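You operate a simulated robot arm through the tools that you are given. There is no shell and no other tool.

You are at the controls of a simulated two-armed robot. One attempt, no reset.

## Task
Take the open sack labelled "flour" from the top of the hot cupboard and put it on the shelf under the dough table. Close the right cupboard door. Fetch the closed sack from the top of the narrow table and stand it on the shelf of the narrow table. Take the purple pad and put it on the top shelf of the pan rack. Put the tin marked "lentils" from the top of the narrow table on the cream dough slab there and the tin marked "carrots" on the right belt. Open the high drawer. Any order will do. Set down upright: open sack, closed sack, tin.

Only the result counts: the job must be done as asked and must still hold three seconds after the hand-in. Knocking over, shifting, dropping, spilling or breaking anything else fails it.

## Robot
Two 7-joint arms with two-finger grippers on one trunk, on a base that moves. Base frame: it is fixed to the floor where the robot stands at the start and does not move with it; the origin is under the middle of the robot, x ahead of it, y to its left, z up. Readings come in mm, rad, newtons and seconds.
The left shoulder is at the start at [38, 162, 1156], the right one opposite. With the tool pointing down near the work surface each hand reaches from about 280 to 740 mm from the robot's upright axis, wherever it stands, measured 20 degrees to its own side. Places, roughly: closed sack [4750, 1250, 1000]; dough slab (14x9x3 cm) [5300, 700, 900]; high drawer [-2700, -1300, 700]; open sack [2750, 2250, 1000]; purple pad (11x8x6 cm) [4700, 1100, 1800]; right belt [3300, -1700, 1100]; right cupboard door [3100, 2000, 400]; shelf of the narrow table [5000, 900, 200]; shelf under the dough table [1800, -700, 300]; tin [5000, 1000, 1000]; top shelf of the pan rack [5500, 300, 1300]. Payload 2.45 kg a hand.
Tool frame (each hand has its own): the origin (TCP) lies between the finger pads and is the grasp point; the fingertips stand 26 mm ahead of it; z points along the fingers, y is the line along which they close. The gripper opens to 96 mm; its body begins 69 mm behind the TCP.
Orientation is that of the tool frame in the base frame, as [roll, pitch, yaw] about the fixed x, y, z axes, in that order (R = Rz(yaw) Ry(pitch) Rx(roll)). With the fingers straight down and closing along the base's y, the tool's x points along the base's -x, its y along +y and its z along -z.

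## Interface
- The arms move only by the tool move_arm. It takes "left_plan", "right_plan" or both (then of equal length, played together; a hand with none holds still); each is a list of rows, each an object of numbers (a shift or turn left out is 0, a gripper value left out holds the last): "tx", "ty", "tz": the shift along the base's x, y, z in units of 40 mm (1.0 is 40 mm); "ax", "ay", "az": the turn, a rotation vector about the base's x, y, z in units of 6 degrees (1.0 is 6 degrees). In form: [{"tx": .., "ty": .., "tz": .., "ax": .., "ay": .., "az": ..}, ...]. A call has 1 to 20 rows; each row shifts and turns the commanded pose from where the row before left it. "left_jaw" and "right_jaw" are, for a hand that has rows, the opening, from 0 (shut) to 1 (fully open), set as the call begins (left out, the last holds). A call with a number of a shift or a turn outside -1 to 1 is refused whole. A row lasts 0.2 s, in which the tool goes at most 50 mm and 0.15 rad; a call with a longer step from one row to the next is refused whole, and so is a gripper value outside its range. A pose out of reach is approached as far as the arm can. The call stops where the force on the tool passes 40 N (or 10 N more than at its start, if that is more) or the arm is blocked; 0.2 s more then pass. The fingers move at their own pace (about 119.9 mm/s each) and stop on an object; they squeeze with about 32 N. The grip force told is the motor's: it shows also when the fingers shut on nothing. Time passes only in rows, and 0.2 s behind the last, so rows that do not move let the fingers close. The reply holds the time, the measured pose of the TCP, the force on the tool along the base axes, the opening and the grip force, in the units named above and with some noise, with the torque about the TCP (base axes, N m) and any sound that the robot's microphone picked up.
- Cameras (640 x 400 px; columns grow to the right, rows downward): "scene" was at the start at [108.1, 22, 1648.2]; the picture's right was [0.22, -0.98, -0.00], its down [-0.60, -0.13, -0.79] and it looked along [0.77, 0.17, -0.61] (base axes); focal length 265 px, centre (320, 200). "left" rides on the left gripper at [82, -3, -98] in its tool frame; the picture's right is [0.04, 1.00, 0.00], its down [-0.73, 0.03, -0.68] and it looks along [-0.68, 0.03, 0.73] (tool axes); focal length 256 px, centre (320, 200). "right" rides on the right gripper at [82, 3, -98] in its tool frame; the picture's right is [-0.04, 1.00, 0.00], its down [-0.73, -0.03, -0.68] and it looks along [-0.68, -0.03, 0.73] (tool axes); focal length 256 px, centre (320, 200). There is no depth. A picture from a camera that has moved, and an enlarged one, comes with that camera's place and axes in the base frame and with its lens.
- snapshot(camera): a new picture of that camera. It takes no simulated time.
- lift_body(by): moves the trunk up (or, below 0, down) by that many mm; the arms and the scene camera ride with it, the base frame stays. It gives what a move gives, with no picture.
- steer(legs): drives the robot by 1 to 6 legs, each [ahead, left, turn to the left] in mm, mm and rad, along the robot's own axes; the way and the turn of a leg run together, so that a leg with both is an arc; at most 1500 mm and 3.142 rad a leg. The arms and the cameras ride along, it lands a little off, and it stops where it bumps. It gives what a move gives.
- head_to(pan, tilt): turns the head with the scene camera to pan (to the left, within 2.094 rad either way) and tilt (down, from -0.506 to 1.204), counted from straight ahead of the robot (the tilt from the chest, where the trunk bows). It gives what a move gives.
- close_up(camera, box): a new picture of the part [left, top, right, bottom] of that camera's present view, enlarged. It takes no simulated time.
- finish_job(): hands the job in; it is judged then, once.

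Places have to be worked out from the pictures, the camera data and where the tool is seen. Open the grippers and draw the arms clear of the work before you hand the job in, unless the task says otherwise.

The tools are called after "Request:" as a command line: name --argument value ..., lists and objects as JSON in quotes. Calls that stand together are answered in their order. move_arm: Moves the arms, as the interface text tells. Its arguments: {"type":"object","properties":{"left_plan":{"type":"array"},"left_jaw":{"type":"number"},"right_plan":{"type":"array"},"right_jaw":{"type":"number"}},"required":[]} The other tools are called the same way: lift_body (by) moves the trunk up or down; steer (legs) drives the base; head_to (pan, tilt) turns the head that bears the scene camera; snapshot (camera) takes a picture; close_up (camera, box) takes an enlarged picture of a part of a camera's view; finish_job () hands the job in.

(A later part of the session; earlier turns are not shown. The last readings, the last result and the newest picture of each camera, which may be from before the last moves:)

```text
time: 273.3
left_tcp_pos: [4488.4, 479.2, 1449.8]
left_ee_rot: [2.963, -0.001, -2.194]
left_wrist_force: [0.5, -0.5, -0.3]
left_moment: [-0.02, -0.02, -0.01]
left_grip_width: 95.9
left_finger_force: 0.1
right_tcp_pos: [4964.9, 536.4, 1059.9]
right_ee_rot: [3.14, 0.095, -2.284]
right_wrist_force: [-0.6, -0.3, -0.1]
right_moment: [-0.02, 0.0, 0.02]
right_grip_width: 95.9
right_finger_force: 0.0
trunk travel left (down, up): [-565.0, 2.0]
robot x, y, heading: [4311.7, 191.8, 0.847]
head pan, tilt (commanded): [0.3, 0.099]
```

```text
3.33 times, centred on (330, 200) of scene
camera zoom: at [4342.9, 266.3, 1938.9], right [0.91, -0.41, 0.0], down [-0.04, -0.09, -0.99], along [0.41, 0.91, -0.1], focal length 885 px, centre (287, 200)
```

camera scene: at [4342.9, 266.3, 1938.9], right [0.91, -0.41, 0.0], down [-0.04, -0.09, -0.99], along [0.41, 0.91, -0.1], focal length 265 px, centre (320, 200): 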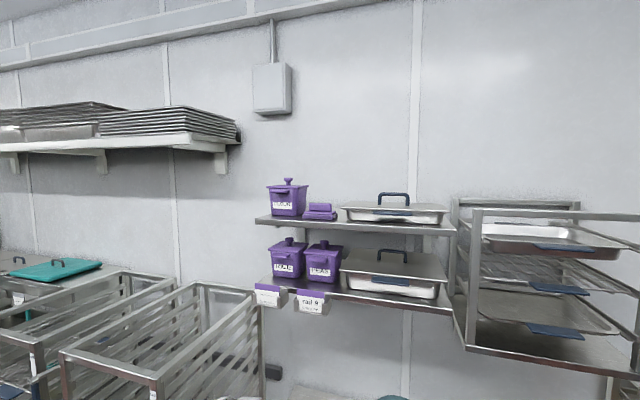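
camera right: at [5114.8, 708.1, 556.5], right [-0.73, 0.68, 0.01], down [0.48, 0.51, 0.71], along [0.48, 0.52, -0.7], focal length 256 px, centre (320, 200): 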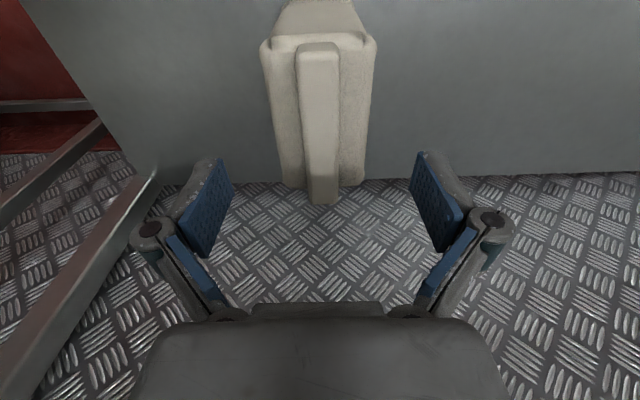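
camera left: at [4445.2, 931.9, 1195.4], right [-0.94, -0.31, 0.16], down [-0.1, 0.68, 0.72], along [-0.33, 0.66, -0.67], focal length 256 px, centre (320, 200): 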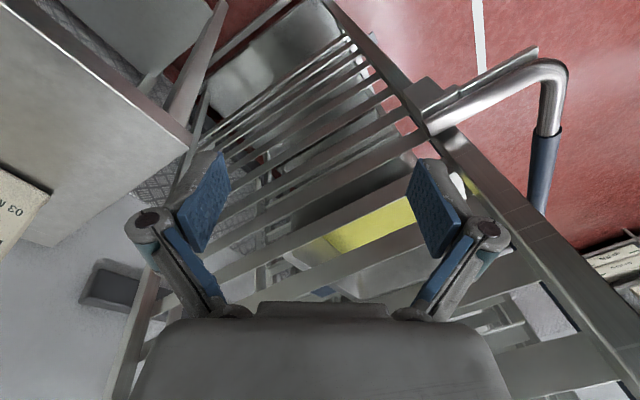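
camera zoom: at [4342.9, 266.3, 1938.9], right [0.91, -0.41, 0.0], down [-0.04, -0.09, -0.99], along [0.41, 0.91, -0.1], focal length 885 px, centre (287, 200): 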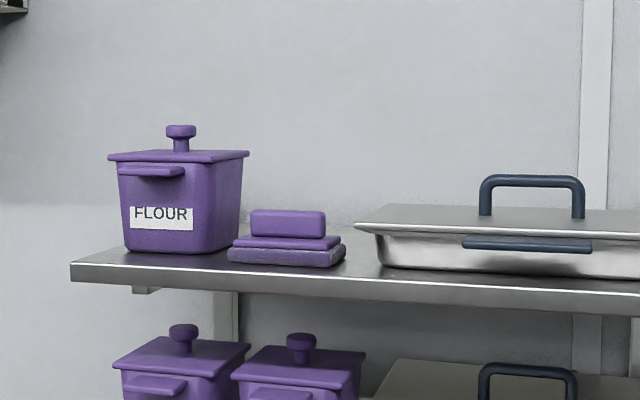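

The pad's handle block is ~77 mm wide on a ~110 mm base; I'll grip the block sideways with the left hand pointing forward, pitched ~33° below horizontal. First I test/assume that pose in free space here.

Request:
move_arm --left_plan '[{"tx": 0.192, "ty": 0.469, "tz": 0.707, "ax": 0.436, "ay": -0.547, "az": -0.061}, {"tx": 0.192, "ty": 0.469, "tz": 0.707, "ax": 0.436, "ay": -0.547, "az": -0.061}, {"tx": 0.192, "ty": 0.469, "tz": 0.707, "ax": 0.436, "ay": -0.547, "az": -0.061}, {"tx": 0.192, "ty": 0.469, "tz": 0.707, "ax": 0.436, "ay": -0.547, "az": -0.061}, {"tx": 0.192, "ty": 0.469, "tz": 0.707, "ax": 0.436, "ay": -0.547, "az": -0.061}, {"tx": 0.192, "ty": 0.469, "tz": 0.707, "ax": 0.436, "ay": -0.547, "az": -0.061}, {"tx": 0.192, "ty": 0.469, "tz": 0.707, "ax": 0.436, "ay": -0.547, "az": -0.061}, {"tx": 0.192, "ty": 0.469, "tz": 0.707, "ax": 0.436, "ay": -0.547, "az": -0.061}, {"tx": 0.192, "ty": 0.469, "tz": 0.707, "ax": 0.436, "ay": -0.547, "az": -0.061}, {"tx": 0.192, "ty": 0.469, "tz": 0.707, "ax": 0.436, "ay": -0.547, "az": -0.061}, {"tx": 0.192, "ty": 0.469, "tz": 0.707, "ax": 0.436, "ay": -0.547, "az": -0.061}, {"tx": 0.192, "ty": 0.469, "tz": 0.707, "ax": 0.436, "ay": -0.547, "az": -0.061}, {"tx": 0.192, "ty": 0.469, "tz": 0.707, "ax": 0.436, "ay": -0.547, "az": -0.061}, {"tx": 0.192, "ty": 0.469, "tz": 0.707, "ax": 0.436, "ay": -0.547, "az": -0.061}]' --left_jaw 1.0

Request:
snapshot --camera "left"

```text
time: 276.3
left_tcp_pos: [4572.2, 739.0, 1820.1]
left_ee_rot: [-2.968, 0.984, -2.104]
left_wrist_force: [-0.5, -1.3, 0.3]
left_moment: [-0.01, 0.03, 0.02]
left_grip_width: 96.2
left_finger_force: 0.0
left hand out of reach, approached as far as the arm can: row 13, 14
right_tcp_pos: [4964.2, 538.2, 1059.1]
right_ee_rot: [3.14, 0.093, -2.284]
right_wrist_force: [-0.4, 0.6, 0.3]
right_moment: [0.0, -0.02, -0.01]
right_grip_width: 96.2
right_finger_force: 0.0
trunk travel left (down, up): [-565.0, 2.0]
robot x, y, heading: [4310.7, 193.3, 0.856]
head pan, tilt (commanded): [0.3, 0.099]
```

```text
taken
camera left: at [4495.9, 635.5, 1807.1], right [-0.79, 0.6, -0.13], down [-0.2, -0.05, 0.98], along [0.58, 0.8, 0.16], focal length 256 px, centre (320, 200)
```

left: 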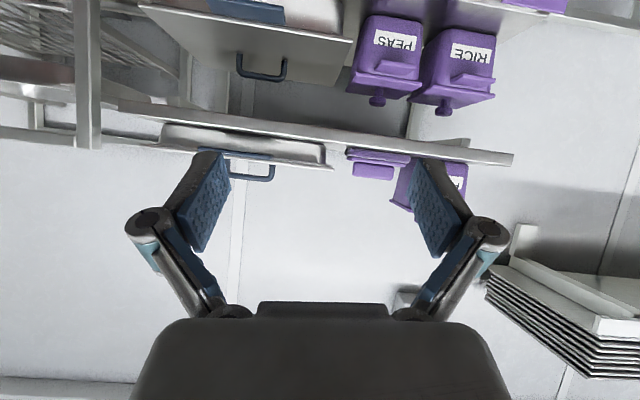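

Height is at the limit with 33° pitch; a flatter pitch (~18°) gives more reach and still clears the shelf. I flatten the pitch, level the fingers, and raise to z≈1845.

Request:
move_arm --left_plan '[{"tz": 0.1, "ax": 0.625, "ay": -0.24, "az": -0.15}, {"tz": 0.15, "ax": 0.625, "ay": -0.24, "az": -0.15}, {"tz": 0.2, "ax": 0.625, "ay": -0.24, "az": -0.15}, {"tz": 0.2, "ax": 0.625, "ay": -0.24, "az": -0.15}, {}]'

Request:
snapshot --camera "left"

```text
time: 277.5
left_tcp_pos: [4584.8, 748.5, 1870.2]
left_ee_rot: [3.133, 1.252, -2.331]
left_wrist_force: [0.5, -0.4, -0.8]
left_moment: [0.05, -0.04, 0.02]
left_grip_width: 95.9
left_finger_force: 0.0
left hand out of reach, approached as far as the arm can: row 1, 2, 3, 4
right_tcp_pos: [4964.8, 536.5, 1060.1]
right_ee_rot: [3.141, 0.095, -2.284]
right_wrist_force: [0.0, 0.8, -0.1]
right_moment: [-0.01, 0.0, 0.03]
right_grip_width: 96.1
right_finger_force: 0.2
trunk travel left (down, up): [-565.0, 2.0]
robot x, y, heading: [4310.9, 190.2, 0.853]
head pan, tilt (commanded): [0.3, 0.099]
```

```text
taken
camera left: at [4505.8, 657.7, 1824.8], right [-0.74, 0.67, -0.04], down [-0.3, -0.28, 0.91], along [0.6, 0.68, 0.41], focal length 256 px, centre (320, 200)
```

left: 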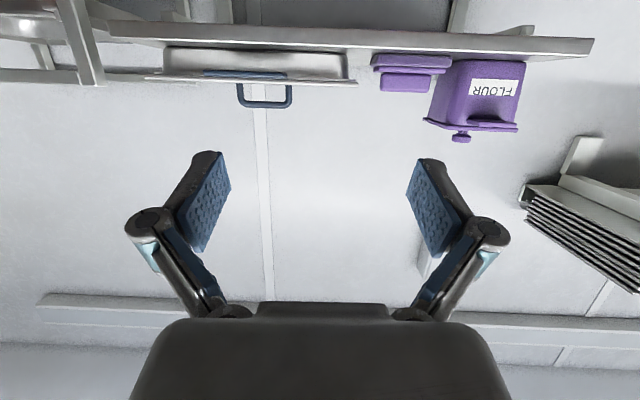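

Now level at z≈1870, f≈600. I retract the right hand for safety, then drive toward the shelf so the left hand comes over the pad (approach ~20 mm short).

Request:
move_arm --right_plan '[{"tx": -0.658, "ty": -0.753}, {"tx": -0.658, "ty": -0.753}, {"tx": -0.658, "ty": -0.753}, {"tx": -0.658, "ty": -0.753}, {"tx": -0.658, "ty": -0.753}, {"tx": -0.658, "ty": -0.753}]'

Request:
steer --legs '[[150, 128, 0], [100, 0, 0]]'

Request:
snapshot --camera "left"

Request:
snapshot --camera "scene"

```text
time: 278.9
left_tcp_pos: [4585.9, 745.0, 1870.6]
left_ee_rot: [3.129, 1.253, -2.333]
left_wrist_force: [0.0, -1.5, 1.2]
left_moment: [-0.04, 0.02, 0.02]
left_grip_width: 95.9
left_finger_force: 0.1
right_tcp_pos: [4804.7, 352.8, 1059.4]
right_ee_rot: [3.14, 0.096, -2.284]
right_wrist_force: [-0.2, 0.2, 0.1]
right_moment: [0.03, 0.0, 0.01]
right_grip_width: 96.0
right_finger_force: 0.1
trunk travel left (down, up): [-565.0, 2.0]
robot x, y, heading: [4310.6, 191.4, 0.855]
head pan, tilt (commanded): [0.3, 0.099]
```

```text
time: 281.2
left_tcp_pos: [4650.9, 994.1, 1876.0]
left_ee_rot: [3.097, 1.264, -2.364]
left_wrist_force: [-0.7, -1.1, 0.1]
left_moment: [-0.02, 0.04, 0.08]
left_grip_width: 95.6
left_finger_force: 0.0
right_tcp_pos: [4872.1, 614.2, 1061.3]
right_ee_rot: [3.132, 0.105, -2.283]
right_wrist_force: [1.1, -0.5, -0.4]
right_moment: [0.05, 0.07, 0.0]
right_grip_width: 95.9
right_finger_force: 0.1
trunk travel left (down, up): [-565.0, 2.0]
robot x, y, heading: [4378.7, 459.9, 0.858]
head pan, tilt (commanded): [0.3, 0.099]
```

```text
taken
camera left: at [4570.9, 903.6, 1828.9], right [-0.74, 0.67, -0.02], down [-0.3, -0.3, 0.9], along [0.6, 0.68, 0.43], focal length 256 px, centre (320, 200)
```

left: 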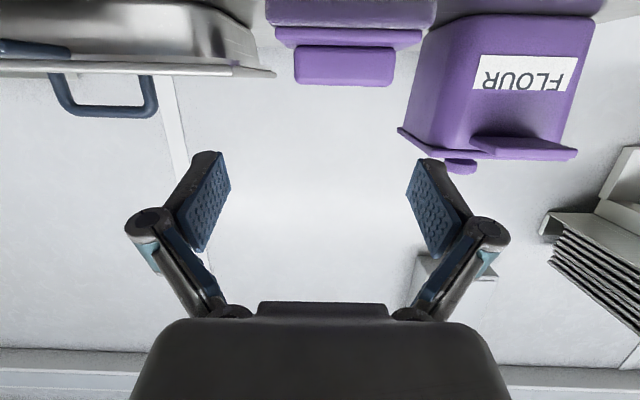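

```text
taken
camera scene: at [4397.7, 517.1, 1940.0], right [0.92, -0.4, 0.0], down [-0.04, -0.08, -1.0], along [0.4, 0.91, -0.09], focal length 265 px, centre (320, 200)
```

scene: 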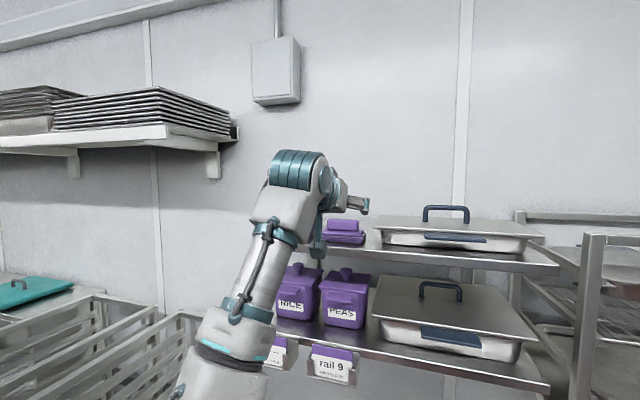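

The block now shows at ~200 mm ahead; the steel tray's rim is close on the right side. I zoom in to measure the gaps on both sides.

Request:
close_up --camera "scene" --box '[300, 190, 420, 265]'

Request:
close_up --camera "left" --box '[200, 0, 480, 180]'

```text
5.33 times, centred on (360, 228) of scene
camera zoom: at [4397.7, 517.1, 1940.0], right [0.92, -0.4, 0.0], down [-0.04, -0.08, -1.0], along [0.4, 0.91, -0.09], focal length 1415 px, centre (107, 53)
```

zoom: 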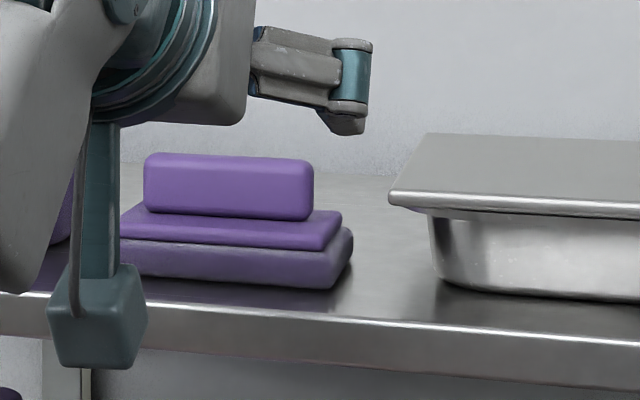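

```text
2.22 times, centred on (340, 90) of left
camera zoom: at [4570.9, 903.6, 1828.9], right [-0.74, 0.67, -0.02], down [-0.3, -0.3, 0.9], along [0.6, 0.68, 0.43], focal length 569 px, centre (276, 444)
```

zoom: 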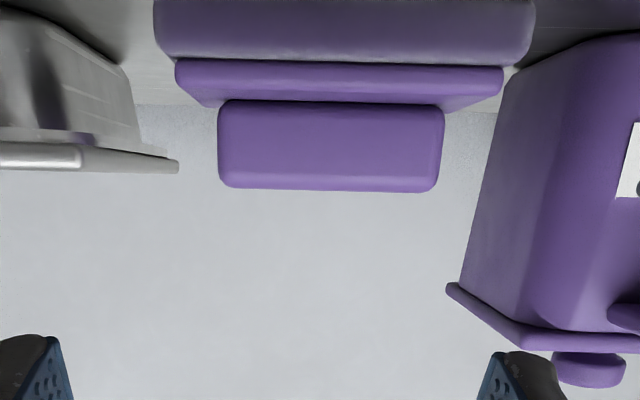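

Measured: block 73 mm wide, z≈1808–1836, front at u≈3907, centre v≈−2815; tray rim edge 40 mm right of it, pot ~25 mm left (but set further back). I set the opening to ~88 mm, lower to z≈1832, then drive 60 mm forward.

Request:
move_arm --left_plan '[{"tz": -0.5}, {"tz": -0.55}, {}]' --left_jaw 0.92

Request:
steer --legs '[[50, 8, 0]]'

Request:
snapshot --camera "left"

Request:
close_up --camera "scene" --box '[290, 170, 440, 270]'

```text
time: 282.0
left_tcp_pos: [4651.3, 1036.5, 1853.5]
left_ee_rot: [-3.133, 1.251, -2.31]
left_wrist_force: [-1.0, 1.2, -0.7]
left_moment: [0.03, -0.04, -0.1]
left_grip_width: 88.5
left_finger_force: 0.0
left hand out of reach, approached as far as the arm can: row 1, 2
right_tcp_pos: [4864.3, 631.1, 1061.2]
right_ee_rot: [-3.136, 0.097, -2.28]
right_wrist_force: [-0.1, 0.4, -0.9]
right_moment: [-0.03, -0.06, 0.01]
right_grip_width: 95.9
right_finger_force: 0.0
trunk travel left (down, up): [-565.0, 2.0]
robot x, y, heading: [4378.0, 464.3, 0.86]
head pan, tilt (commanded): [0.3, 0.099]
```

```text
time: 282.9
left_tcp_pos: [4663.6, 1074.8, 1861.1]
left_ee_rot: [-3.114, 1.262, -2.293]
left_wrist_force: [-2.3, 0.4, 0.3]
left_moment: [-0.05, -0.01, -0.13]
left_grip_width: 88.2
left_finger_force: 0.4
right_tcp_pos: [4882.2, 672.2, 1066.2]
right_ee_rot: [-3.135, 0.105, -2.277]
right_wrist_force: [-1.4, 0.9, -0.8]
right_moment: [-0.07, -0.15, 0.02]
right_grip_width: 95.9
right_finger_force: 0.0
trunk travel left (down, up): [-565.0, 2.0]
robot x, y, heading: [4406.4, 508.6, 0.857]
head pan, tilt (commanded): [0.3, 0.099]
```

```text
taken
camera left: at [4584.7, 983.3, 1813.5], right [-0.74, 0.67, -0.05], down [-0.31, -0.29, 0.9], along [0.59, 0.69, 0.42], focal length 256 px, centre (320, 200)
```

left: 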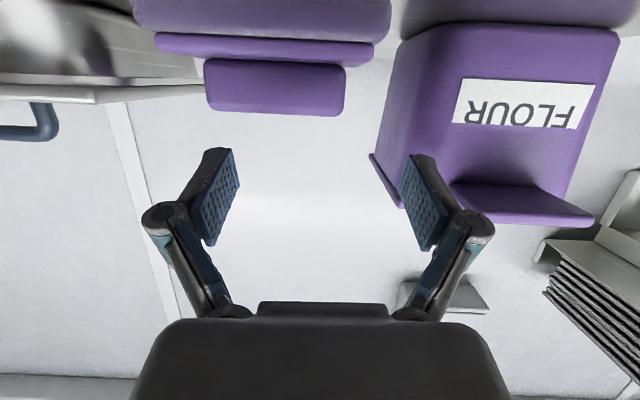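

```text
4.00 times, centred on (365, 220) of scene
camera zoom: at [4396.9, 592.6, 1938.9], right [0.92, -0.4, 0.02], down [-0.02, -0.1, -0.99], along [0.4, 0.91, -0.1], focal length 1062 px, centre (140, 120)
```

zoom: 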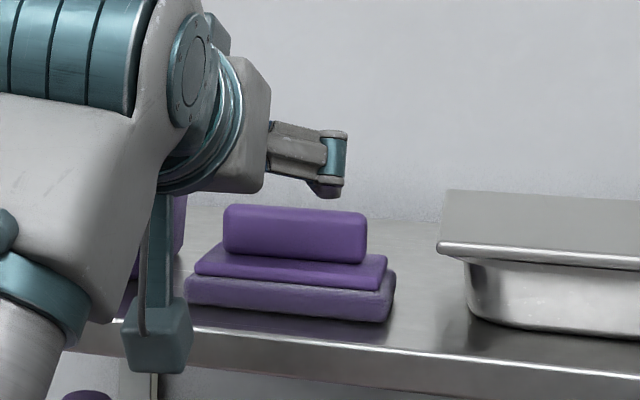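

The hand sits ~28 mm left of the block and still high (z≈1861). I shift right 28 mm and lower in small steps, watching whether it follows.

Request:
move_arm --left_plan '[{"tx": 0.265, "ty": -0.23}, {"tx": 0.265, "ty": -0.23}, {}]'

Request:
snapshot --camera "left"

```text
time: 283.7
left_tcp_pos: [4695.4, 1057.4, 1861.6]
left_ee_rot: [-3.134, 1.259, -2.306]
left_wrist_force: [-0.5, 1.4, -1.6]
left_moment: [-0.01, 0.01, -0.1]
left_grip_width: 88.3
left_finger_force: 0.0
right_tcp_pos: [4887.7, 673.0, 1062.8]
right_ee_rot: [-3.141, 0.105, -2.277]
right_wrist_force: [-0.4, 0.8, 0.2]
right_moment: [0.0, -0.05, 0.0]
right_grip_width: 96.0
right_finger_force: 0.0
trunk travel left (down, up): [-565.0, 2.0]
robot x, y, heading: [4400.7, 510.1, 0.856]
head pan, tilt (commanded): [0.3, 0.099]
```

```text
taken
camera left: at [4616.5, 965.7, 1815.2], right [-0.74, 0.67, -0.04], down [-0.31, -0.29, 0.91], along [0.59, 0.69, 0.42], focal length 256 px, centre (320, 200)
```

left: 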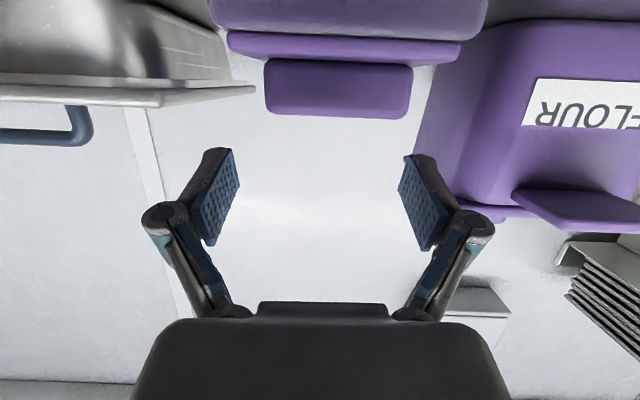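

Block front centre ≈(4702,1075,1818); the hand is ~6 mm right of it, 17 mm short and 44 mm high. I lower ~28 mm while shifting left 6 mm.

Request:
move_arm --left_plan '[{"tx": -0.11, "ty": 0.1, "tz": -0.25}, {"tz": -0.25}, {"tz": -0.2}, {}]'

Request:
snapshot --camera "left"

```text
time: 284.7
left_tcp_pos: [4703.1, 1060.9, 1828.8]
left_ee_rot: [3.138, 1.252, -2.321]
left_wrist_force: [0.1, 0.4, 0.6]
left_moment: [-0.04, -0.01, -0.05]
left_grip_width: 89.9
left_finger_force: 0.4
right_tcp_pos: [4893.7, 674.5, 1059.7]
right_ee_rot: [3.138, 0.099, -2.277]
right_wrist_force: [0.2, 0.5, 0.7]
right_moment: [-0.07, 0.01, -0.02]
right_grip_width: 95.9
right_finger_force: 0.0
trunk travel left (down, up): [-565.0, 2.0]
robot x, y, heading: [4405.3, 509.5, 0.855]
head pan, tilt (commanded): [0.3, 0.099]
```

```text
taken
camera left: at [4623.5, 970.4, 1783.9], right [-0.74, 0.67, -0.04], down [-0.3, -0.29, 0.91], along [0.6, 0.69, 0.41], focal length 256 px, centre (320, 200)
```

left: 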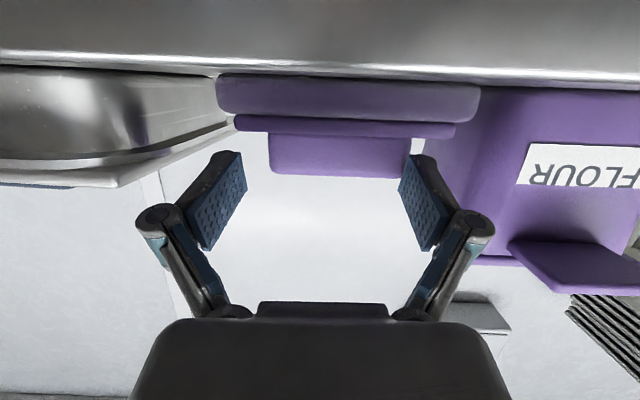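

The right finger is right next to the tray rim; the block is ~10 mm left of the hand axis. I shift left 10 mm.

Request:
move_arm --left_plan '[{"tx": -0.1, "ty": 0.085}, {"tx": -0.1, "ty": 0.085}, {}]'

Request:
snapshot --camera "left"

Request:
close_up --camera "scene" --box '[290, 170, 440, 270]'

```text
time: 285.5
left_tcp_pos: [4710.9, 1051.9, 1832.1]
left_ee_rot: [3.1, 1.253, -2.359]
left_wrist_force: [-0.3, -0.3, -1.5]
left_moment: [-0.02, 0.03, 0.01]
left_grip_width: 88.4
left_finger_force: 0.0
right_tcp_pos: [4905.4, 662.8, 1057.2]
right_ee_rot: [3.127, 0.097, -2.28]
right_wrist_force: [0.3, -0.3, -0.7]
right_moment: [-0.01, 0.02, 0.01]
right_grip_width: 96.1
right_finger_force: 0.0
trunk travel left (down, up): [-565.0, 2.0]
robot x, y, heading: [4402.6, 504.2, 0.858]
head pan, tilt (commanded): [0.3, 0.099]
```

```text
taken
camera left: at [4631.6, 960.3, 1785.9], right [-0.74, 0.67, -0.02], down [-0.3, -0.29, 0.91], along [0.6, 0.68, 0.42], focal length 256 px, centre (320, 200)
```

left: 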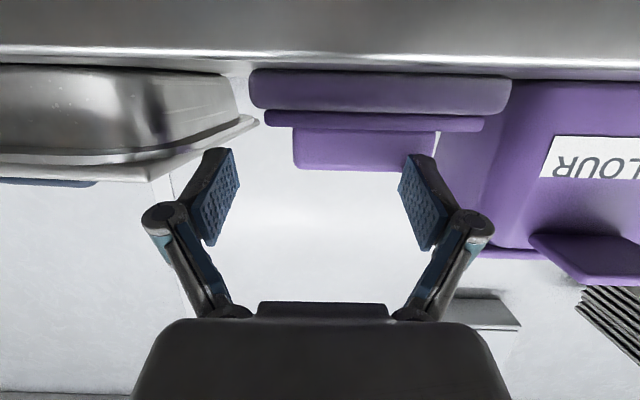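

```text
4.00 times, centred on (365, 220) of scene
camera zoom: at [4448.6, 573.1, 1939.1], right [0.92, -0.4, -0.01], down [-0.05, -0.09, -0.99], along [0.4, 0.91, -0.1], focal length 1062 px, centre (140, 120)
```

zoom: 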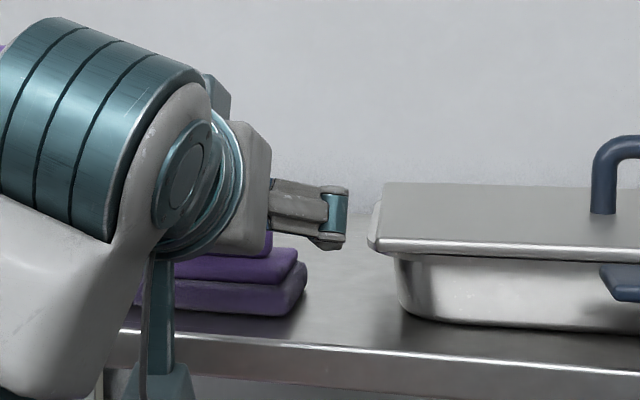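

The raised torso sways sideways by a few cm after the drive. I wait several seconds for it to settle, then re-check.

Request:
move_arm --right_plan '[{}, {}, {}, {}, {}, {}, {}, {}, {}, {}, {}, {}, {}, {}, {}, {}, {}, {}, {}, {}]'

Request:
move_arm --right_plan '[{}, {}, {}, {}, {}, {}, {}, {}, {}, {}]'

Request:
snapshot --camera "left"

```text
time: 289.7
left_tcp_pos: [4700.6, 1060.2, 1831.0]
left_ee_rot: [3.122, 1.255, -2.336]
left_wrist_force: [-0.3, 0.5, 0.1]
left_moment: [0.0, 0.03, -0.05]
left_grip_width: 88.3
left_finger_force: 0.2
right_tcp_pos: [4898.3, 668.5, 1058.5]
right_ee_rot: [3.135, 0.099, -2.277]
right_wrist_force: [-0.2, -0.1, -0.8]
right_moment: [0.0, -0.03, -0.04]
right_grip_width: 96.2
right_finger_force: 0.0
trunk travel left (down, up): [-565.0, 2.0]
robot x, y, heading: [4409.5, 509.2, 0.851]
head pan, tilt (commanded): [0.3, 0.099]
```

```text
time: 291.9
left_tcp_pos: [4698.3, 1061.5, 1831.0]
left_ee_rot: [3.124, 1.255, -2.331]
left_wrist_force: [-0.7, 0.7, -0.6]
left_moment: [-0.01, -0.01, -0.06]
left_grip_width: 88.2
left_finger_force: 0.0
right_tcp_pos: [4896.9, 668.2, 1058.9]
right_ee_rot: [3.136, 0.1, -2.277]
right_wrist_force: [-0.6, 0.6, -0.4]
right_moment: [-0.03, 0.01, -0.03]
right_grip_width: 96.1
right_finger_force: 0.0
trunk travel left (down, up): [-565.0, 2.0]
robot x, y, heading: [4405.8, 510.5, 0.856]
head pan, tilt (commanded): [0.3, 0.099]
```

```text
taken
camera left: at [4619.4, 969.3, 1785.0], right [-0.74, 0.67, -0.03], down [-0.3, -0.29, 0.91], along [0.6, 0.68, 0.42], focal length 256 px, centre (320, 200)
```

left: 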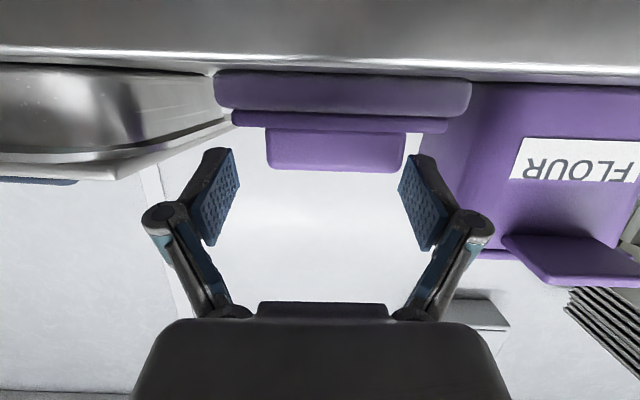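

Settled. The block is ~8 mm left and its front ~11 mm ahead. I shift left 8 mm, lower 3 mm and advance ~24 mm, then check.

Request:
move_arm --left_plan '[{"tx": -0.15, "ty": 0.13, "tz": -0.07}, {}, {"tx": 0.2, "ty": 0.22}, {"tx": 0.2, "ty": 0.23}, {}, {}, {}, {}]'

Request:
snapshot --camera "left"

```text
time: 293.7
left_tcp_pos: [4716.4, 1078.4, 1830.7]
left_ee_rot: [3.11, 1.254, -2.348]
left_wrist_force: [-0.6, 1.0, 0.4]
left_moment: [0.02, 0.02, 0.01]
left_grip_width: 88.4
left_finger_force: 0.1
right_tcp_pos: [4902.2, 663.7, 1058.3]
right_ee_rot: [3.131, 0.096, -2.28]
right_wrist_force: [0.6, -0.6, 0.0]
right_moment: [0.0, 0.0, -0.01]
right_grip_width: 96.1
right_finger_force: 0.0
trunk travel left (down, up): [-565.0, 2.0]
robot x, y, heading: [4409.7, 505.3, 0.853]
head pan, tilt (commanded): [0.3, 0.099]
```

```text
taken
camera left: at [4636.4, 987.1, 1783.6], right [-0.74, 0.67, -0.03], down [-0.3, -0.29, 0.91], along [0.6, 0.68, 0.42], focal length 256 px, centre (320, 200)
```

left: 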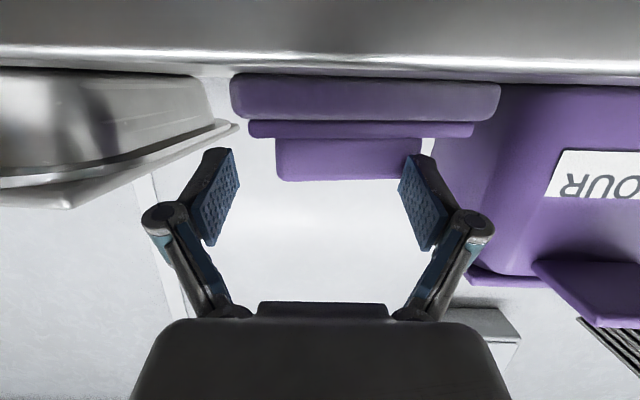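

Still drifting a bit; I wait for it to settle and measure again.

Request:
move_arm --right_plan '[{}, {}, {}, {}, {}, {}, {}, {}, {}, {}, {}, {}, {}, {}, {}, {}, {}, {}, {}, {}]'

Request:
snapshot --camera "left"

Request:
close_up --camera "scene" --box '[290, 170, 440, 270]'

```text
time: 297.9
left_tcp_pos: [4715.9, 1077.2, 1829.6]
left_ee_rot: [3.11, 1.254, -2.35]
left_wrist_force: [0.2, -0.3, -0.7]
left_moment: [-0.03, -0.02, 0.01]
left_grip_width: 88.3
left_finger_force: 0.0
right_tcp_pos: [4903.3, 664.3, 1058.7]
right_ee_rot: [3.132, 0.1, -2.28]
right_wrist_force: [-0.2, 0.0, 0.0]
right_moment: [0.0, -0.01, 0.0]
right_grip_width: 95.9
right_finger_force: 0.1
trunk travel left (down, up): [-565.0, 2.0]
robot x, y, heading: [4407.6, 508.3, 0.856]
head pan, tilt (commanded): [0.3, 0.099]
```

```text
taken
camera left: at [4636.5, 986.7, 1783.6], right [-0.74, 0.67, -0.03], down [-0.3, -0.29, 0.91], along [0.6, 0.68, 0.42], focal length 256 px, centre (320, 200)
```

left: 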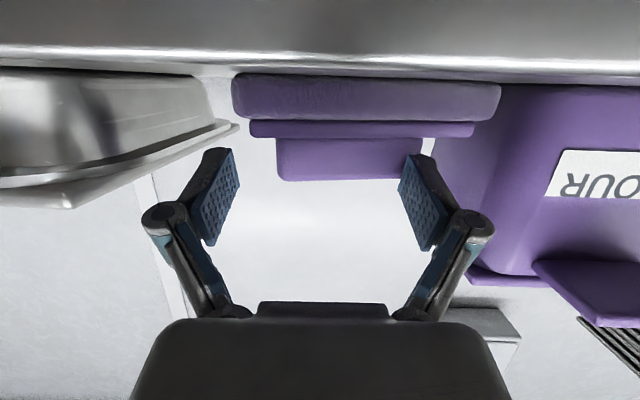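

```text
4.00 times, centred on (365, 220) of scene
camera zoom: at [4436.5, 582.3, 1939.0], right [0.92, -0.4, 0.0], down [-0.04, -0.09, -0.99], along [0.4, 0.91, -0.1], focal length 1062 px, centre (140, 120)
```

zoom: 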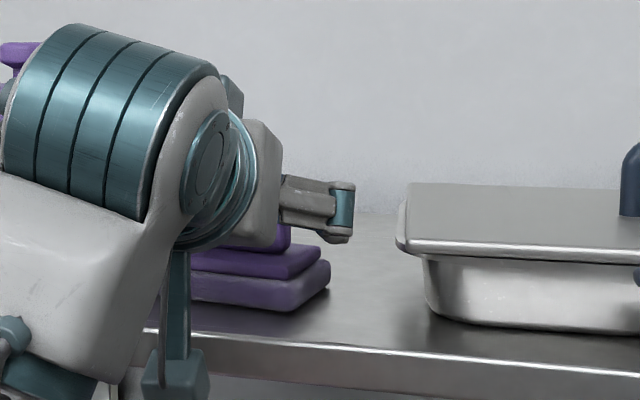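

Stable. The block's centre is ~13 mm left and ~30 mm ahead. I move left 13 mm, then forward 20 mm in small steps, and wait.

Request:
move_arm --left_plan '[{"tx": -0.12, "ty": 0.105}, {"tx": -0.12, "ty": 0.105}, {}, {}, {}, {}, {}, {}, {}, {}]'

Request:
snapshot --camera "left"

```text
time: 300.1
left_tcp_pos: [4707.5, 1086.2, 1829.1]
left_ee_rot: [3.109, 1.255, -2.348]
left_wrist_force: [-0.7, 0.1, -0.4]
left_moment: [0.03, 0.02, -0.02]
left_grip_width: 88.2
left_finger_force: 0.1
right_tcp_pos: [4902.2, 664.0, 1057.9]
right_ee_rot: [3.131, 0.099, -2.278]
right_wrist_force: [0.4, 0.0, 0.3]
right_moment: [0.02, -0.01, 0.02]
right_grip_width: 95.9
right_finger_force: 0.0
trunk travel left (down, up): [-565.0, 2.0]
robot x, y, heading: [4404.8, 508.5, 0.854]
head pan, tilt (commanded): [0.3, 0.099]
```

```text
taken
camera left: at [4627.3, 995.2, 1783.4], right [-0.74, 0.67, -0.03], down [-0.3, -0.29, 0.91], along [0.6, 0.68, 0.42], focal length 256 px, centre (320, 200)
```

left: 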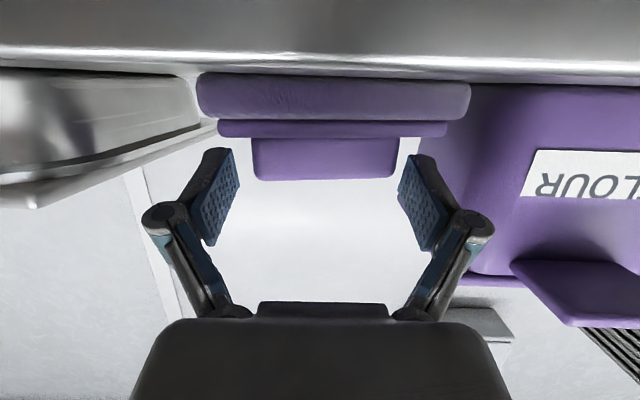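

Aligned laterally. Now I advance 20 mm.

Request:
move_arm --left_plan '[{"tx": 0.14, "ty": 0.21}, {"tx": 0.14, "ty": 0.21}, {}, {}, {}, {}, {}, {}]'

Request:
snapshot --camera "left"

Request:
close_up --camera "scene" --box '[290, 170, 440, 270]'

```text
time: 301.9
left_tcp_pos: [4718.6, 1104.0, 1830.1]
left_ee_rot: [3.107, 1.254, -2.349]
left_wrist_force: [0.8, 0.2, 0.3]
left_moment: [0.01, 0.0, -0.02]
left_grip_width: 88.2
left_finger_force: 0.1
right_tcp_pos: [4903.0, 664.7, 1057.5]
right_ee_rot: [3.13, 0.099, -2.281]
right_wrist_force: [-0.7, 0.1, 0.3]
right_moment: [-0.04, -0.01, -0.01]
right_grip_width: 95.9
right_finger_force: 0.1
trunk travel left (down, up): [-565.0, 2.0]
robot x, y, heading: [4405.9, 507.5, 0.853]
head pan, tilt (commanded): [0.3, 0.099]
```

```text
taken
camera left: at [4639.3, 1012.1, 1783.8], right [-0.74, 0.67, -0.03], down [-0.3, -0.29, 0.91], along [0.6, 0.68, 0.42], focal length 256 px, centre (320, 200)
```

left: 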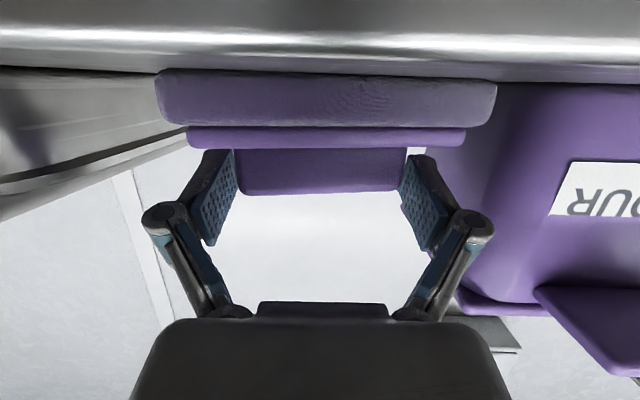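

```text
4.00 times, centred on (365, 220) of scene
camera zoom: at [4436.6, 582.6, 1939.0], right [0.92, -0.4, 0.0], down [-0.04, -0.09, -0.99], along [0.4, 0.91, -0.1], focal length 1062 px, centre (140, 120)
```

zoom: 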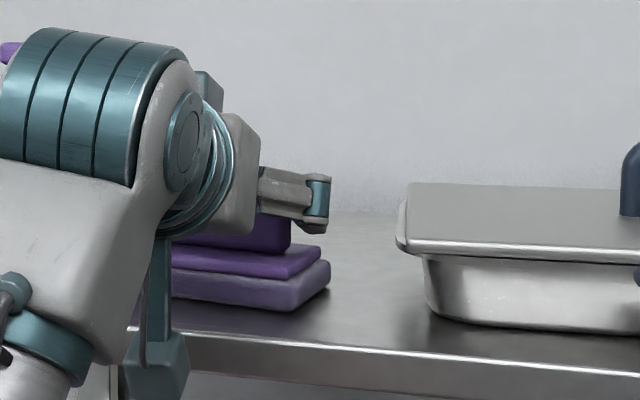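

The block is now between the fingers, centred. I close the gripper.

Request:
move_arm --left_plan '[{}, {}, {}, {}, {}]' --left_jaw 0.0

Request:
snapshot --camera "left"

```text
time: 303.1
left_tcp_pos: [4719.0, 1104.0, 1830.1]
left_ee_rot: [3.108, 1.256, -2.348]
left_wrist_force: [0.2, 1.0, 2.6]
left_moment: [-0.12, -0.11, 0.01]
left_grip_width: 79.6
left_finger_force: 31.6
right_tcp_pos: [4901.8, 663.9, 1058.7]
right_ee_rot: [3.129, 0.099, -2.28]
right_wrist_force: [0.5, 0.3, -0.4]
right_moment: [0.03, 0.0, -0.03]
right_grip_width: 95.9
right_finger_force: 0.0
trunk travel left (down, up): [-565.0, 2.0]
robot x, y, heading: [4398.2, 508.1, 0.857]
head pan, tilt (commanded): [0.3, 0.099]
```

```text
taken
camera left: at [4638.8, 1011.5, 1784.1], right [-0.74, 0.67, -0.03], down [-0.3, -0.29, 0.91], along [0.6, 0.68, 0.42], focal length 256 px, centre (320, 200)
```

left: 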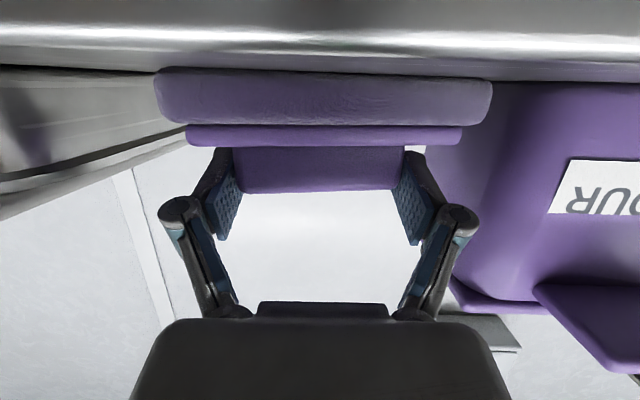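

Gripped (79.6 mm). I lift gently while easing back, since the arm is near its reach limit.

Request:
move_arm --left_plan '[{"tz": 0.25}, {"tx": -0.1, "ty": -0.12, "tz": 0.3}, {"tx": -0.2, "ty": -0.23, "tz": 0.3}, {}]'

Request:
snapshot --camera "left"

Request:
close_up --camera "scene" --box '[290, 170, 440, 270]'

```text
time: 304.1
left_tcp_pos: [4700.2, 1085.3, 1851.9]
left_ee_rot: [3.106, 1.256, -2.351]
left_wrist_force: [0.7, 0.7, -0.8]
left_moment: [0.03, -0.03, -0.01]
left_grip_width: 80.0
left_finger_force: 31.9
left hand out of reach, approached as far as the arm can: row 1, 2
right_tcp_pos: [4902.2, 663.9, 1057.6]
right_ee_rot: [3.128, 0.099, -2.279]
right_wrist_force: [-0.9, -0.4, -0.1]
right_moment: [0.0, 0.02, 0.0]
right_grip_width: 96.1
right_finger_force: 0.1
trunk travel left (down, up): [-565.0, 2.0]
robot x, y, heading: [4407.2, 508.9, 0.858]
head pan, tilt (commanded): [0.3, 0.099]
```

```text
taken
camera left: at [4620.5, 993.3, 1805.5], right [-0.74, 0.67, -0.03], down [-0.3, -0.29, 0.91], along [0.6, 0.68, 0.42], focal length 256 px, centre (320, 200)
```

left: 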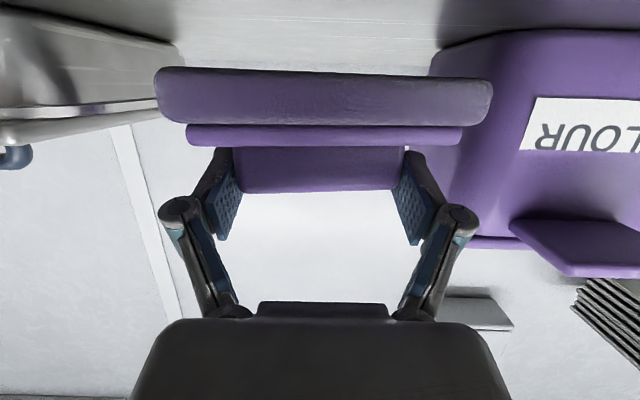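

```text
4.00 times, centred on (365, 220) of scene
camera zoom: at [4436.7, 582.0, 1939.0], right [0.92, -0.4, 0.0], down [-0.04, -0.09, -0.99], along [0.4, 0.91, -0.1], focal length 1062 px, centre (140, 120)
```

zoom: 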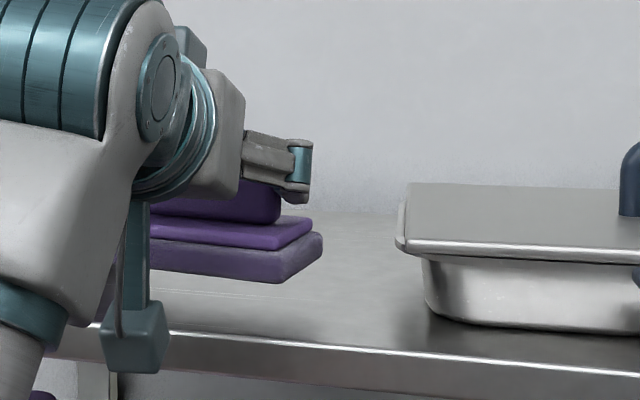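

The pad is lifted clear and nothing else moved. I back straight away, then lower the trunk to normal.

Request:
steer --legs '[[-320, 0, -0.008]]'

Request:
lift_body --by -240

Request:
head_to --pan -0.9 --tilt 0.4

Request:
snapshot --camera "scene"

Request:
snapshot --camera "left"

```text
time: 306.3
left_tcp_pos: [4497.8, 848.1, 1850.2]
left_ee_rot: [3.108, 1.251, -2.354]
left_wrist_force: [0.1, 0.0, -0.9]
left_moment: [-0.01, 0.01, -0.02]
left_grip_width: 79.5
left_finger_force: 32.0
right_tcp_pos: [4696.8, 424.4, 1056.7]
right_ee_rot: [3.129, 0.095, -2.284]
right_wrist_force: [0.6, -0.7, -0.2]
right_moment: [-0.04, 0.01, 0.01]
right_grip_width: 96.1
right_finger_force: 0.0
trunk travel left (down, up): [-565.0, 2.0]
robot x, y, heading: [4197.8, 268.5, 0.85]
head pan, tilt (commanded): [0.3, 0.099]
```

```text
time: 308.8
left_tcp_pos: [4490.6, 840.7, 1616.3]
left_ee_rot: [3.107, 1.259, -2.355]
left_wrist_force: [0.2, -0.5, -0.4]
left_moment: [-0.02, 0.01, 0.01]
left_grip_width: 79.7
left_finger_force: 31.4
right_tcp_pos: [4691.0, 420.3, 820.5]
right_ee_rot: [3.132, 0.102, -2.284]
right_wrist_force: [-0.5, -0.9, 0.6]
right_moment: [0.0, 0.0, -0.04]
right_grip_width: 96.1
right_finger_force: 0.0
trunk travel left (down, up): [-325.0, 242.0]
robot x, y, heading: [4194.9, 267.2, 0.847]
head pan, tilt (commanded): [0.3, 0.099]
```

```text
time: 310.2
left_tcp_pos: [4490.2, 841.6, 1615.6]
left_ee_rot: [3.106, 1.256, -2.354]
left_wrist_force: [0.4, -0.3, -0.7]
left_moment: [-0.04, 0.0, -0.02]
left_grip_width: 79.5
left_finger_force: 32.0
right_tcp_pos: [4691.1, 421.4, 820.5]
right_ee_rot: [3.132, 0.1, -2.285]
right_wrist_force: [-0.3, 0.3, -0.2]
right_moment: [0.0, 0.01, -0.01]
right_grip_width: 96.3
right_finger_force: 0.0
trunk travel left (down, up): [-325.0, 242.0]
robot x, y, heading: [4196.6, 269.2, 0.85]
head pan, tilt (commanded): [-0.901, 0.4]
```

```text
taken
camera scene: at [4306.8, 282.1, 1671.3], right [-0.05, -1.0, 0.0], down [-0.39, 0.02, -0.92], along [0.92, -0.05, -0.39], focal length 265 px, centre (320, 200)
```

scene: 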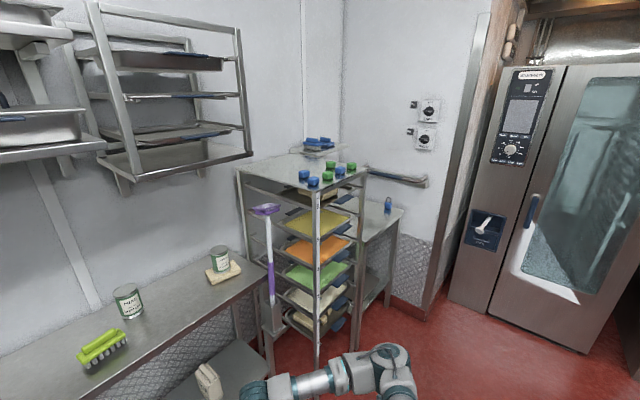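

```text
taken
camera left: at [4410.4, 750.5, 1568.2], right [-0.74, 0.67, -0.03], down [-0.3, -0.29, 0.91], along [0.6, 0.68, 0.42], focal length 256 px, centre (320, 200)
```

left: 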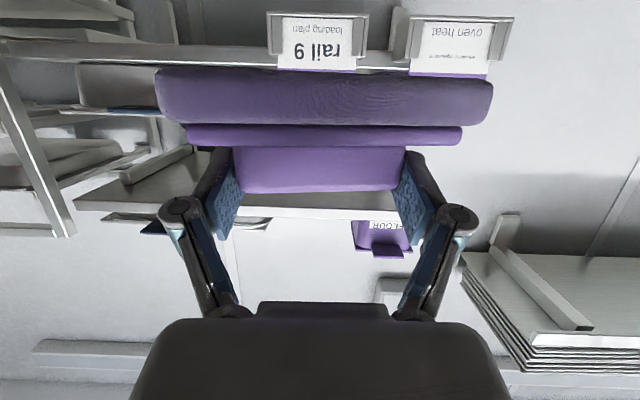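

Pad held firmly. I zoom on the pan rack's top to choose a free spot.

Request:
close_up --camera "scene" --box '[220, 120, 420, 245]'

```text
3.20 times, centred on (320, 182) of scene
camera zoom: at [4306.8, 282.1, 1671.3], right [-0.05, -1.0, 0.0], down [-0.39, 0.02, -0.92], along [0.92, -0.05, -0.39], focal length 849 px, centre (320, 256)
```

zoom: 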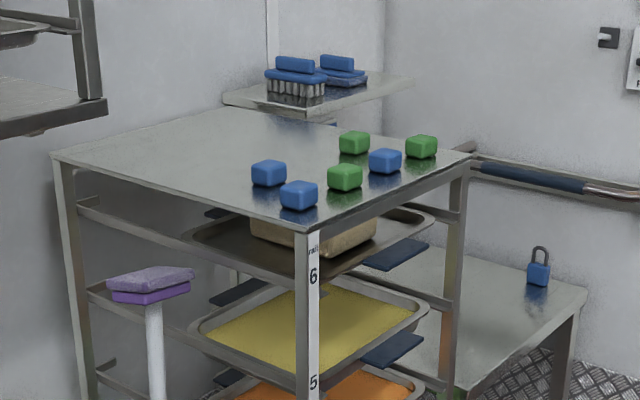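

The back half of the top plate is free (cubes sit along the front). Target ≈(u 4060, v −3930). I drive forward a bit and strafe right ~1100 mm to stand in front of the pan rack.

Request:
steer --legs '[[80, 0, 0], [0, -1100, 0]]'

Request:
head_to --pan 0.15 --tilt 0.5

Request:
snapshot --camera "scene"

```text
time: 316.5
left_tcp_pos: [5362.6, 188.8, 1613.8]
left_ee_rot: [3.125, 1.257, -2.322]
left_wrist_force: [0.1, 0.4, -0.8]
left_moment: [-0.01, 0.03, -0.06]
left_grip_width: 79.4
left_finger_force: 32.1
right_tcp_pos: [5572.0, -231.4, 821.6]
right_ee_rot: [3.134, 0.103, -2.267]
right_wrist_force: [-0.3, 0.1, 0.0]
right_moment: [-0.03, -0.04, 0.0]
right_grip_width: 95.9
right_finger_force: 0.0
trunk travel left (down, up): [-325.0, 242.0]
robot x, y, heading: [5082.6, -393.7, 0.865]
head pan, tilt (commanded): [-0.901, 0.4]
```

```text
time: 317.8
left_tcp_pos: [5363.1, 183.3, 1615.7]
left_ee_rot: [3.116, 1.26, -2.327]
left_wrist_force: [0.2, 0.5, -0.9]
left_moment: [-0.01, 0.06, 0.01]
left_grip_width: 79.5
left_finger_force: 32.0
right_tcp_pos: [5572.6, -234.5, 822.5]
right_ee_rot: [3.134, 0.104, -2.269]
right_wrist_force: [0.6, -0.1, -0.6]
right_moment: [0.0, 0.02, 0.01]
right_grip_width: 96.1
right_finger_force: 0.1
trunk travel left (down, up): [-325.0, 242.0]
robot x, y, heading: [5086.1, -395.0, 0.859]
head pan, tilt (commanded): [0.15, 0.499]
```

```text
taken
camera scene: at [5148.1, -298.2, 1662.2], right [0.85, -0.53, 0.0], down [-0.26, -0.41, -0.88], along [0.46, 0.74, -0.48], focal length 265 px, centre (320, 200)
```

scene: 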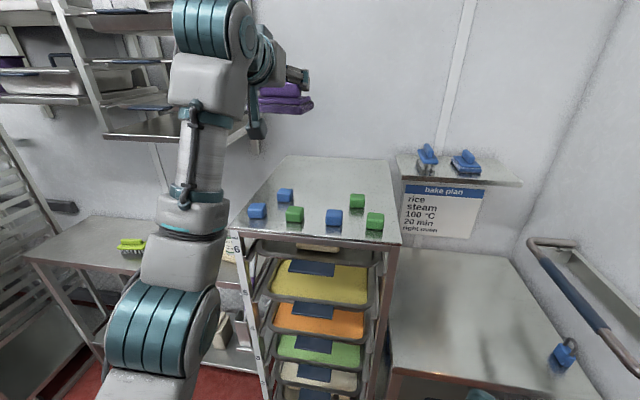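

The rear half of the top plate is free. I lower and extend the left hand (pad) to z≈1420, then check before driving in.

Request:
move_arm --left_plan '[{"tx": 0.435, "ty": 0.506, "tz": -0.8}, {"tx": 0.435, "ty": 0.506, "tz": -0.8}, {"tx": 0.435, "ty": 0.506, "tz": -0.8}, {"tx": 0.435, "ty": 0.506, "tz": -0.8}, {"tx": 0.435, "ty": 0.506, "tz": -0.8}, {"tx": 0.435, "ty": 0.506, "tz": -0.8}, {}, {}]'

Request:
snapshot --camera "scene"

```text
time: 319.6
left_tcp_pos: [5467.4, 302.3, 1424.6]
left_ee_rot: [3.117, 1.259, -2.329]
left_wrist_force: [-0.2, -0.3, -1.2]
left_moment: [0.02, 0.01, -0.03]
left_grip_width: 79.4
left_finger_force: 31.7
right_tcp_pos: [5572.5, -234.7, 822.7]
right_ee_rot: [3.134, 0.105, -2.267]
right_wrist_force: [0.2, -0.3, -0.7]
right_moment: [0.0, -0.03, -0.03]
right_grip_width: 95.9
right_finger_force: 0.0
trunk travel left (down, up): [-325.0, 242.0]
robot x, y, heading: [5084.5, -393.1, 0.862]
head pan, tilt (commanded): [0.15, 0.499]
```

```text
taken
camera scene: at [5148.9, -297.6, 1662.2], right [0.85, -0.53, 0.0], down [-0.26, -0.41, -0.88], along [0.46, 0.74, -0.48], focal length 265 px, centre (320, 200)
```

scene: 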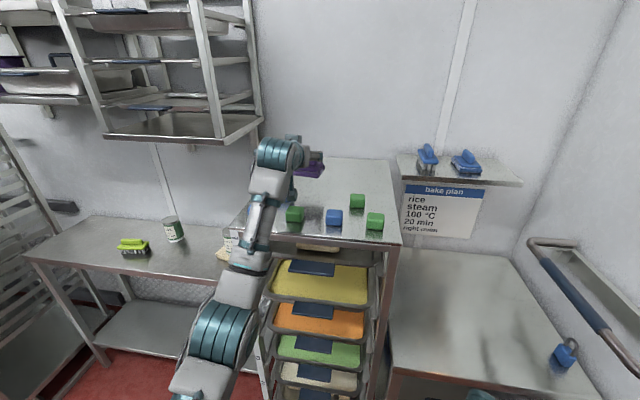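

Pad hovers above the rack front at z≈1425. I drive forward ~190 mm (and 35 mm right) to bring it over the free rear area.

Request:
steer --legs '[[190, -35, -0.012]]'

Request:
head_to --pan 0.15 --tilt 0.55

Request:
snapshot --camera "scene"

Request:
snapshot --camera "left"

```text
time: 321.0
left_tcp_pos: [5575.2, 375.4, 1454.2]
left_ee_rot: [3.117, 1.308, -2.34]
left_wrist_force: [-0.7, 0.0, -0.7]
left_moment: [0.02, -0.02, -0.01]
left_grip_width: 79.5
left_finger_force: 31.7
right_tcp_pos: [5676.4, -163.0, 823.3]
right_ee_rot: [3.14, 0.054, -2.286]
right_wrist_force: [-44.1, -62.6, 47.8]
right_moment: [0.18, -3.11, -3.16]
right_grip_width: 96.4
right_finger_force: 0.1
trunk travel left (down, up): [-325.0, 242.0]
robot x, y, heading: [5208.0, -294.4, 0.853]
head pan, tilt (commanded): [0.15, 0.499]
stopped in leg 1: the force on the tool passed its limit at 78 N (the readings are from after the stop); the commanded pose is now the measured one
```

```text
time: 321.6
left_tcp_pos: [5575.3, 375.0, 1454.1]
left_ee_rot: [3.116, 1.306, -2.339]
left_wrist_force: [0.6, 0.5, -0.7]
left_moment: [0.01, 0.01, 0.01]
left_grip_width: 79.6
left_finger_force: 31.4
right_tcp_pos: [5674.5, -162.6, 821.8]
right_ee_rot: [-3.142, 0.049, -2.287]
right_wrist_force: [-49.8, -79.7, 39.1]
right_moment: [1.31, -2.25, -3.73]
right_grip_width: 96.3
right_finger_force: 0.0
trunk travel left (down, up): [-325.0, 242.0]
robot x, y, heading: [5201.3, -297.5, 0.858]
head pan, tilt (commanded): [0.15, 0.55]
```

```text
taken
camera scene: at [5237.8, -236.1, 1660.9], right [0.84, -0.54, 0.0], down [-0.27, -0.42, -0.86], along [0.47, 0.73, -0.5], focal length 265 px, centre (320, 200)
```

scene: 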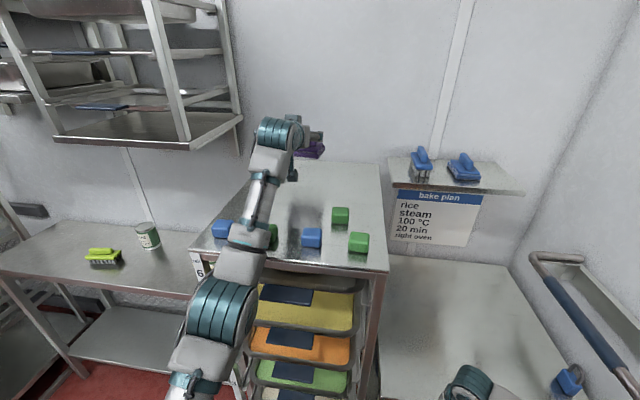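

```text
taken
camera left: at [5497.9, 285.8, 1401.6], right [-0.74, 0.67, -0.03], down [-0.33, -0.32, 0.89], along [0.58, 0.67, 0.46], focal length 256 px, centre (320, 200)
```

left: 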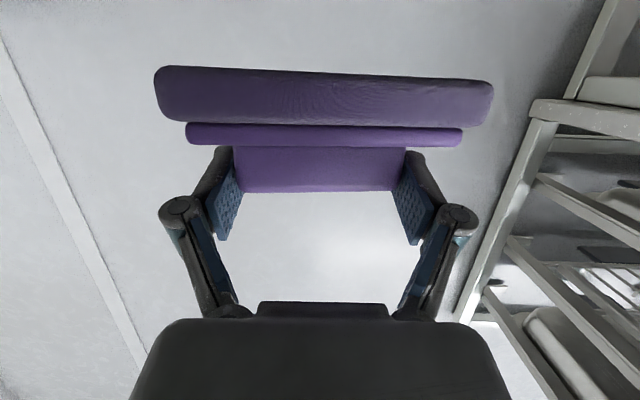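

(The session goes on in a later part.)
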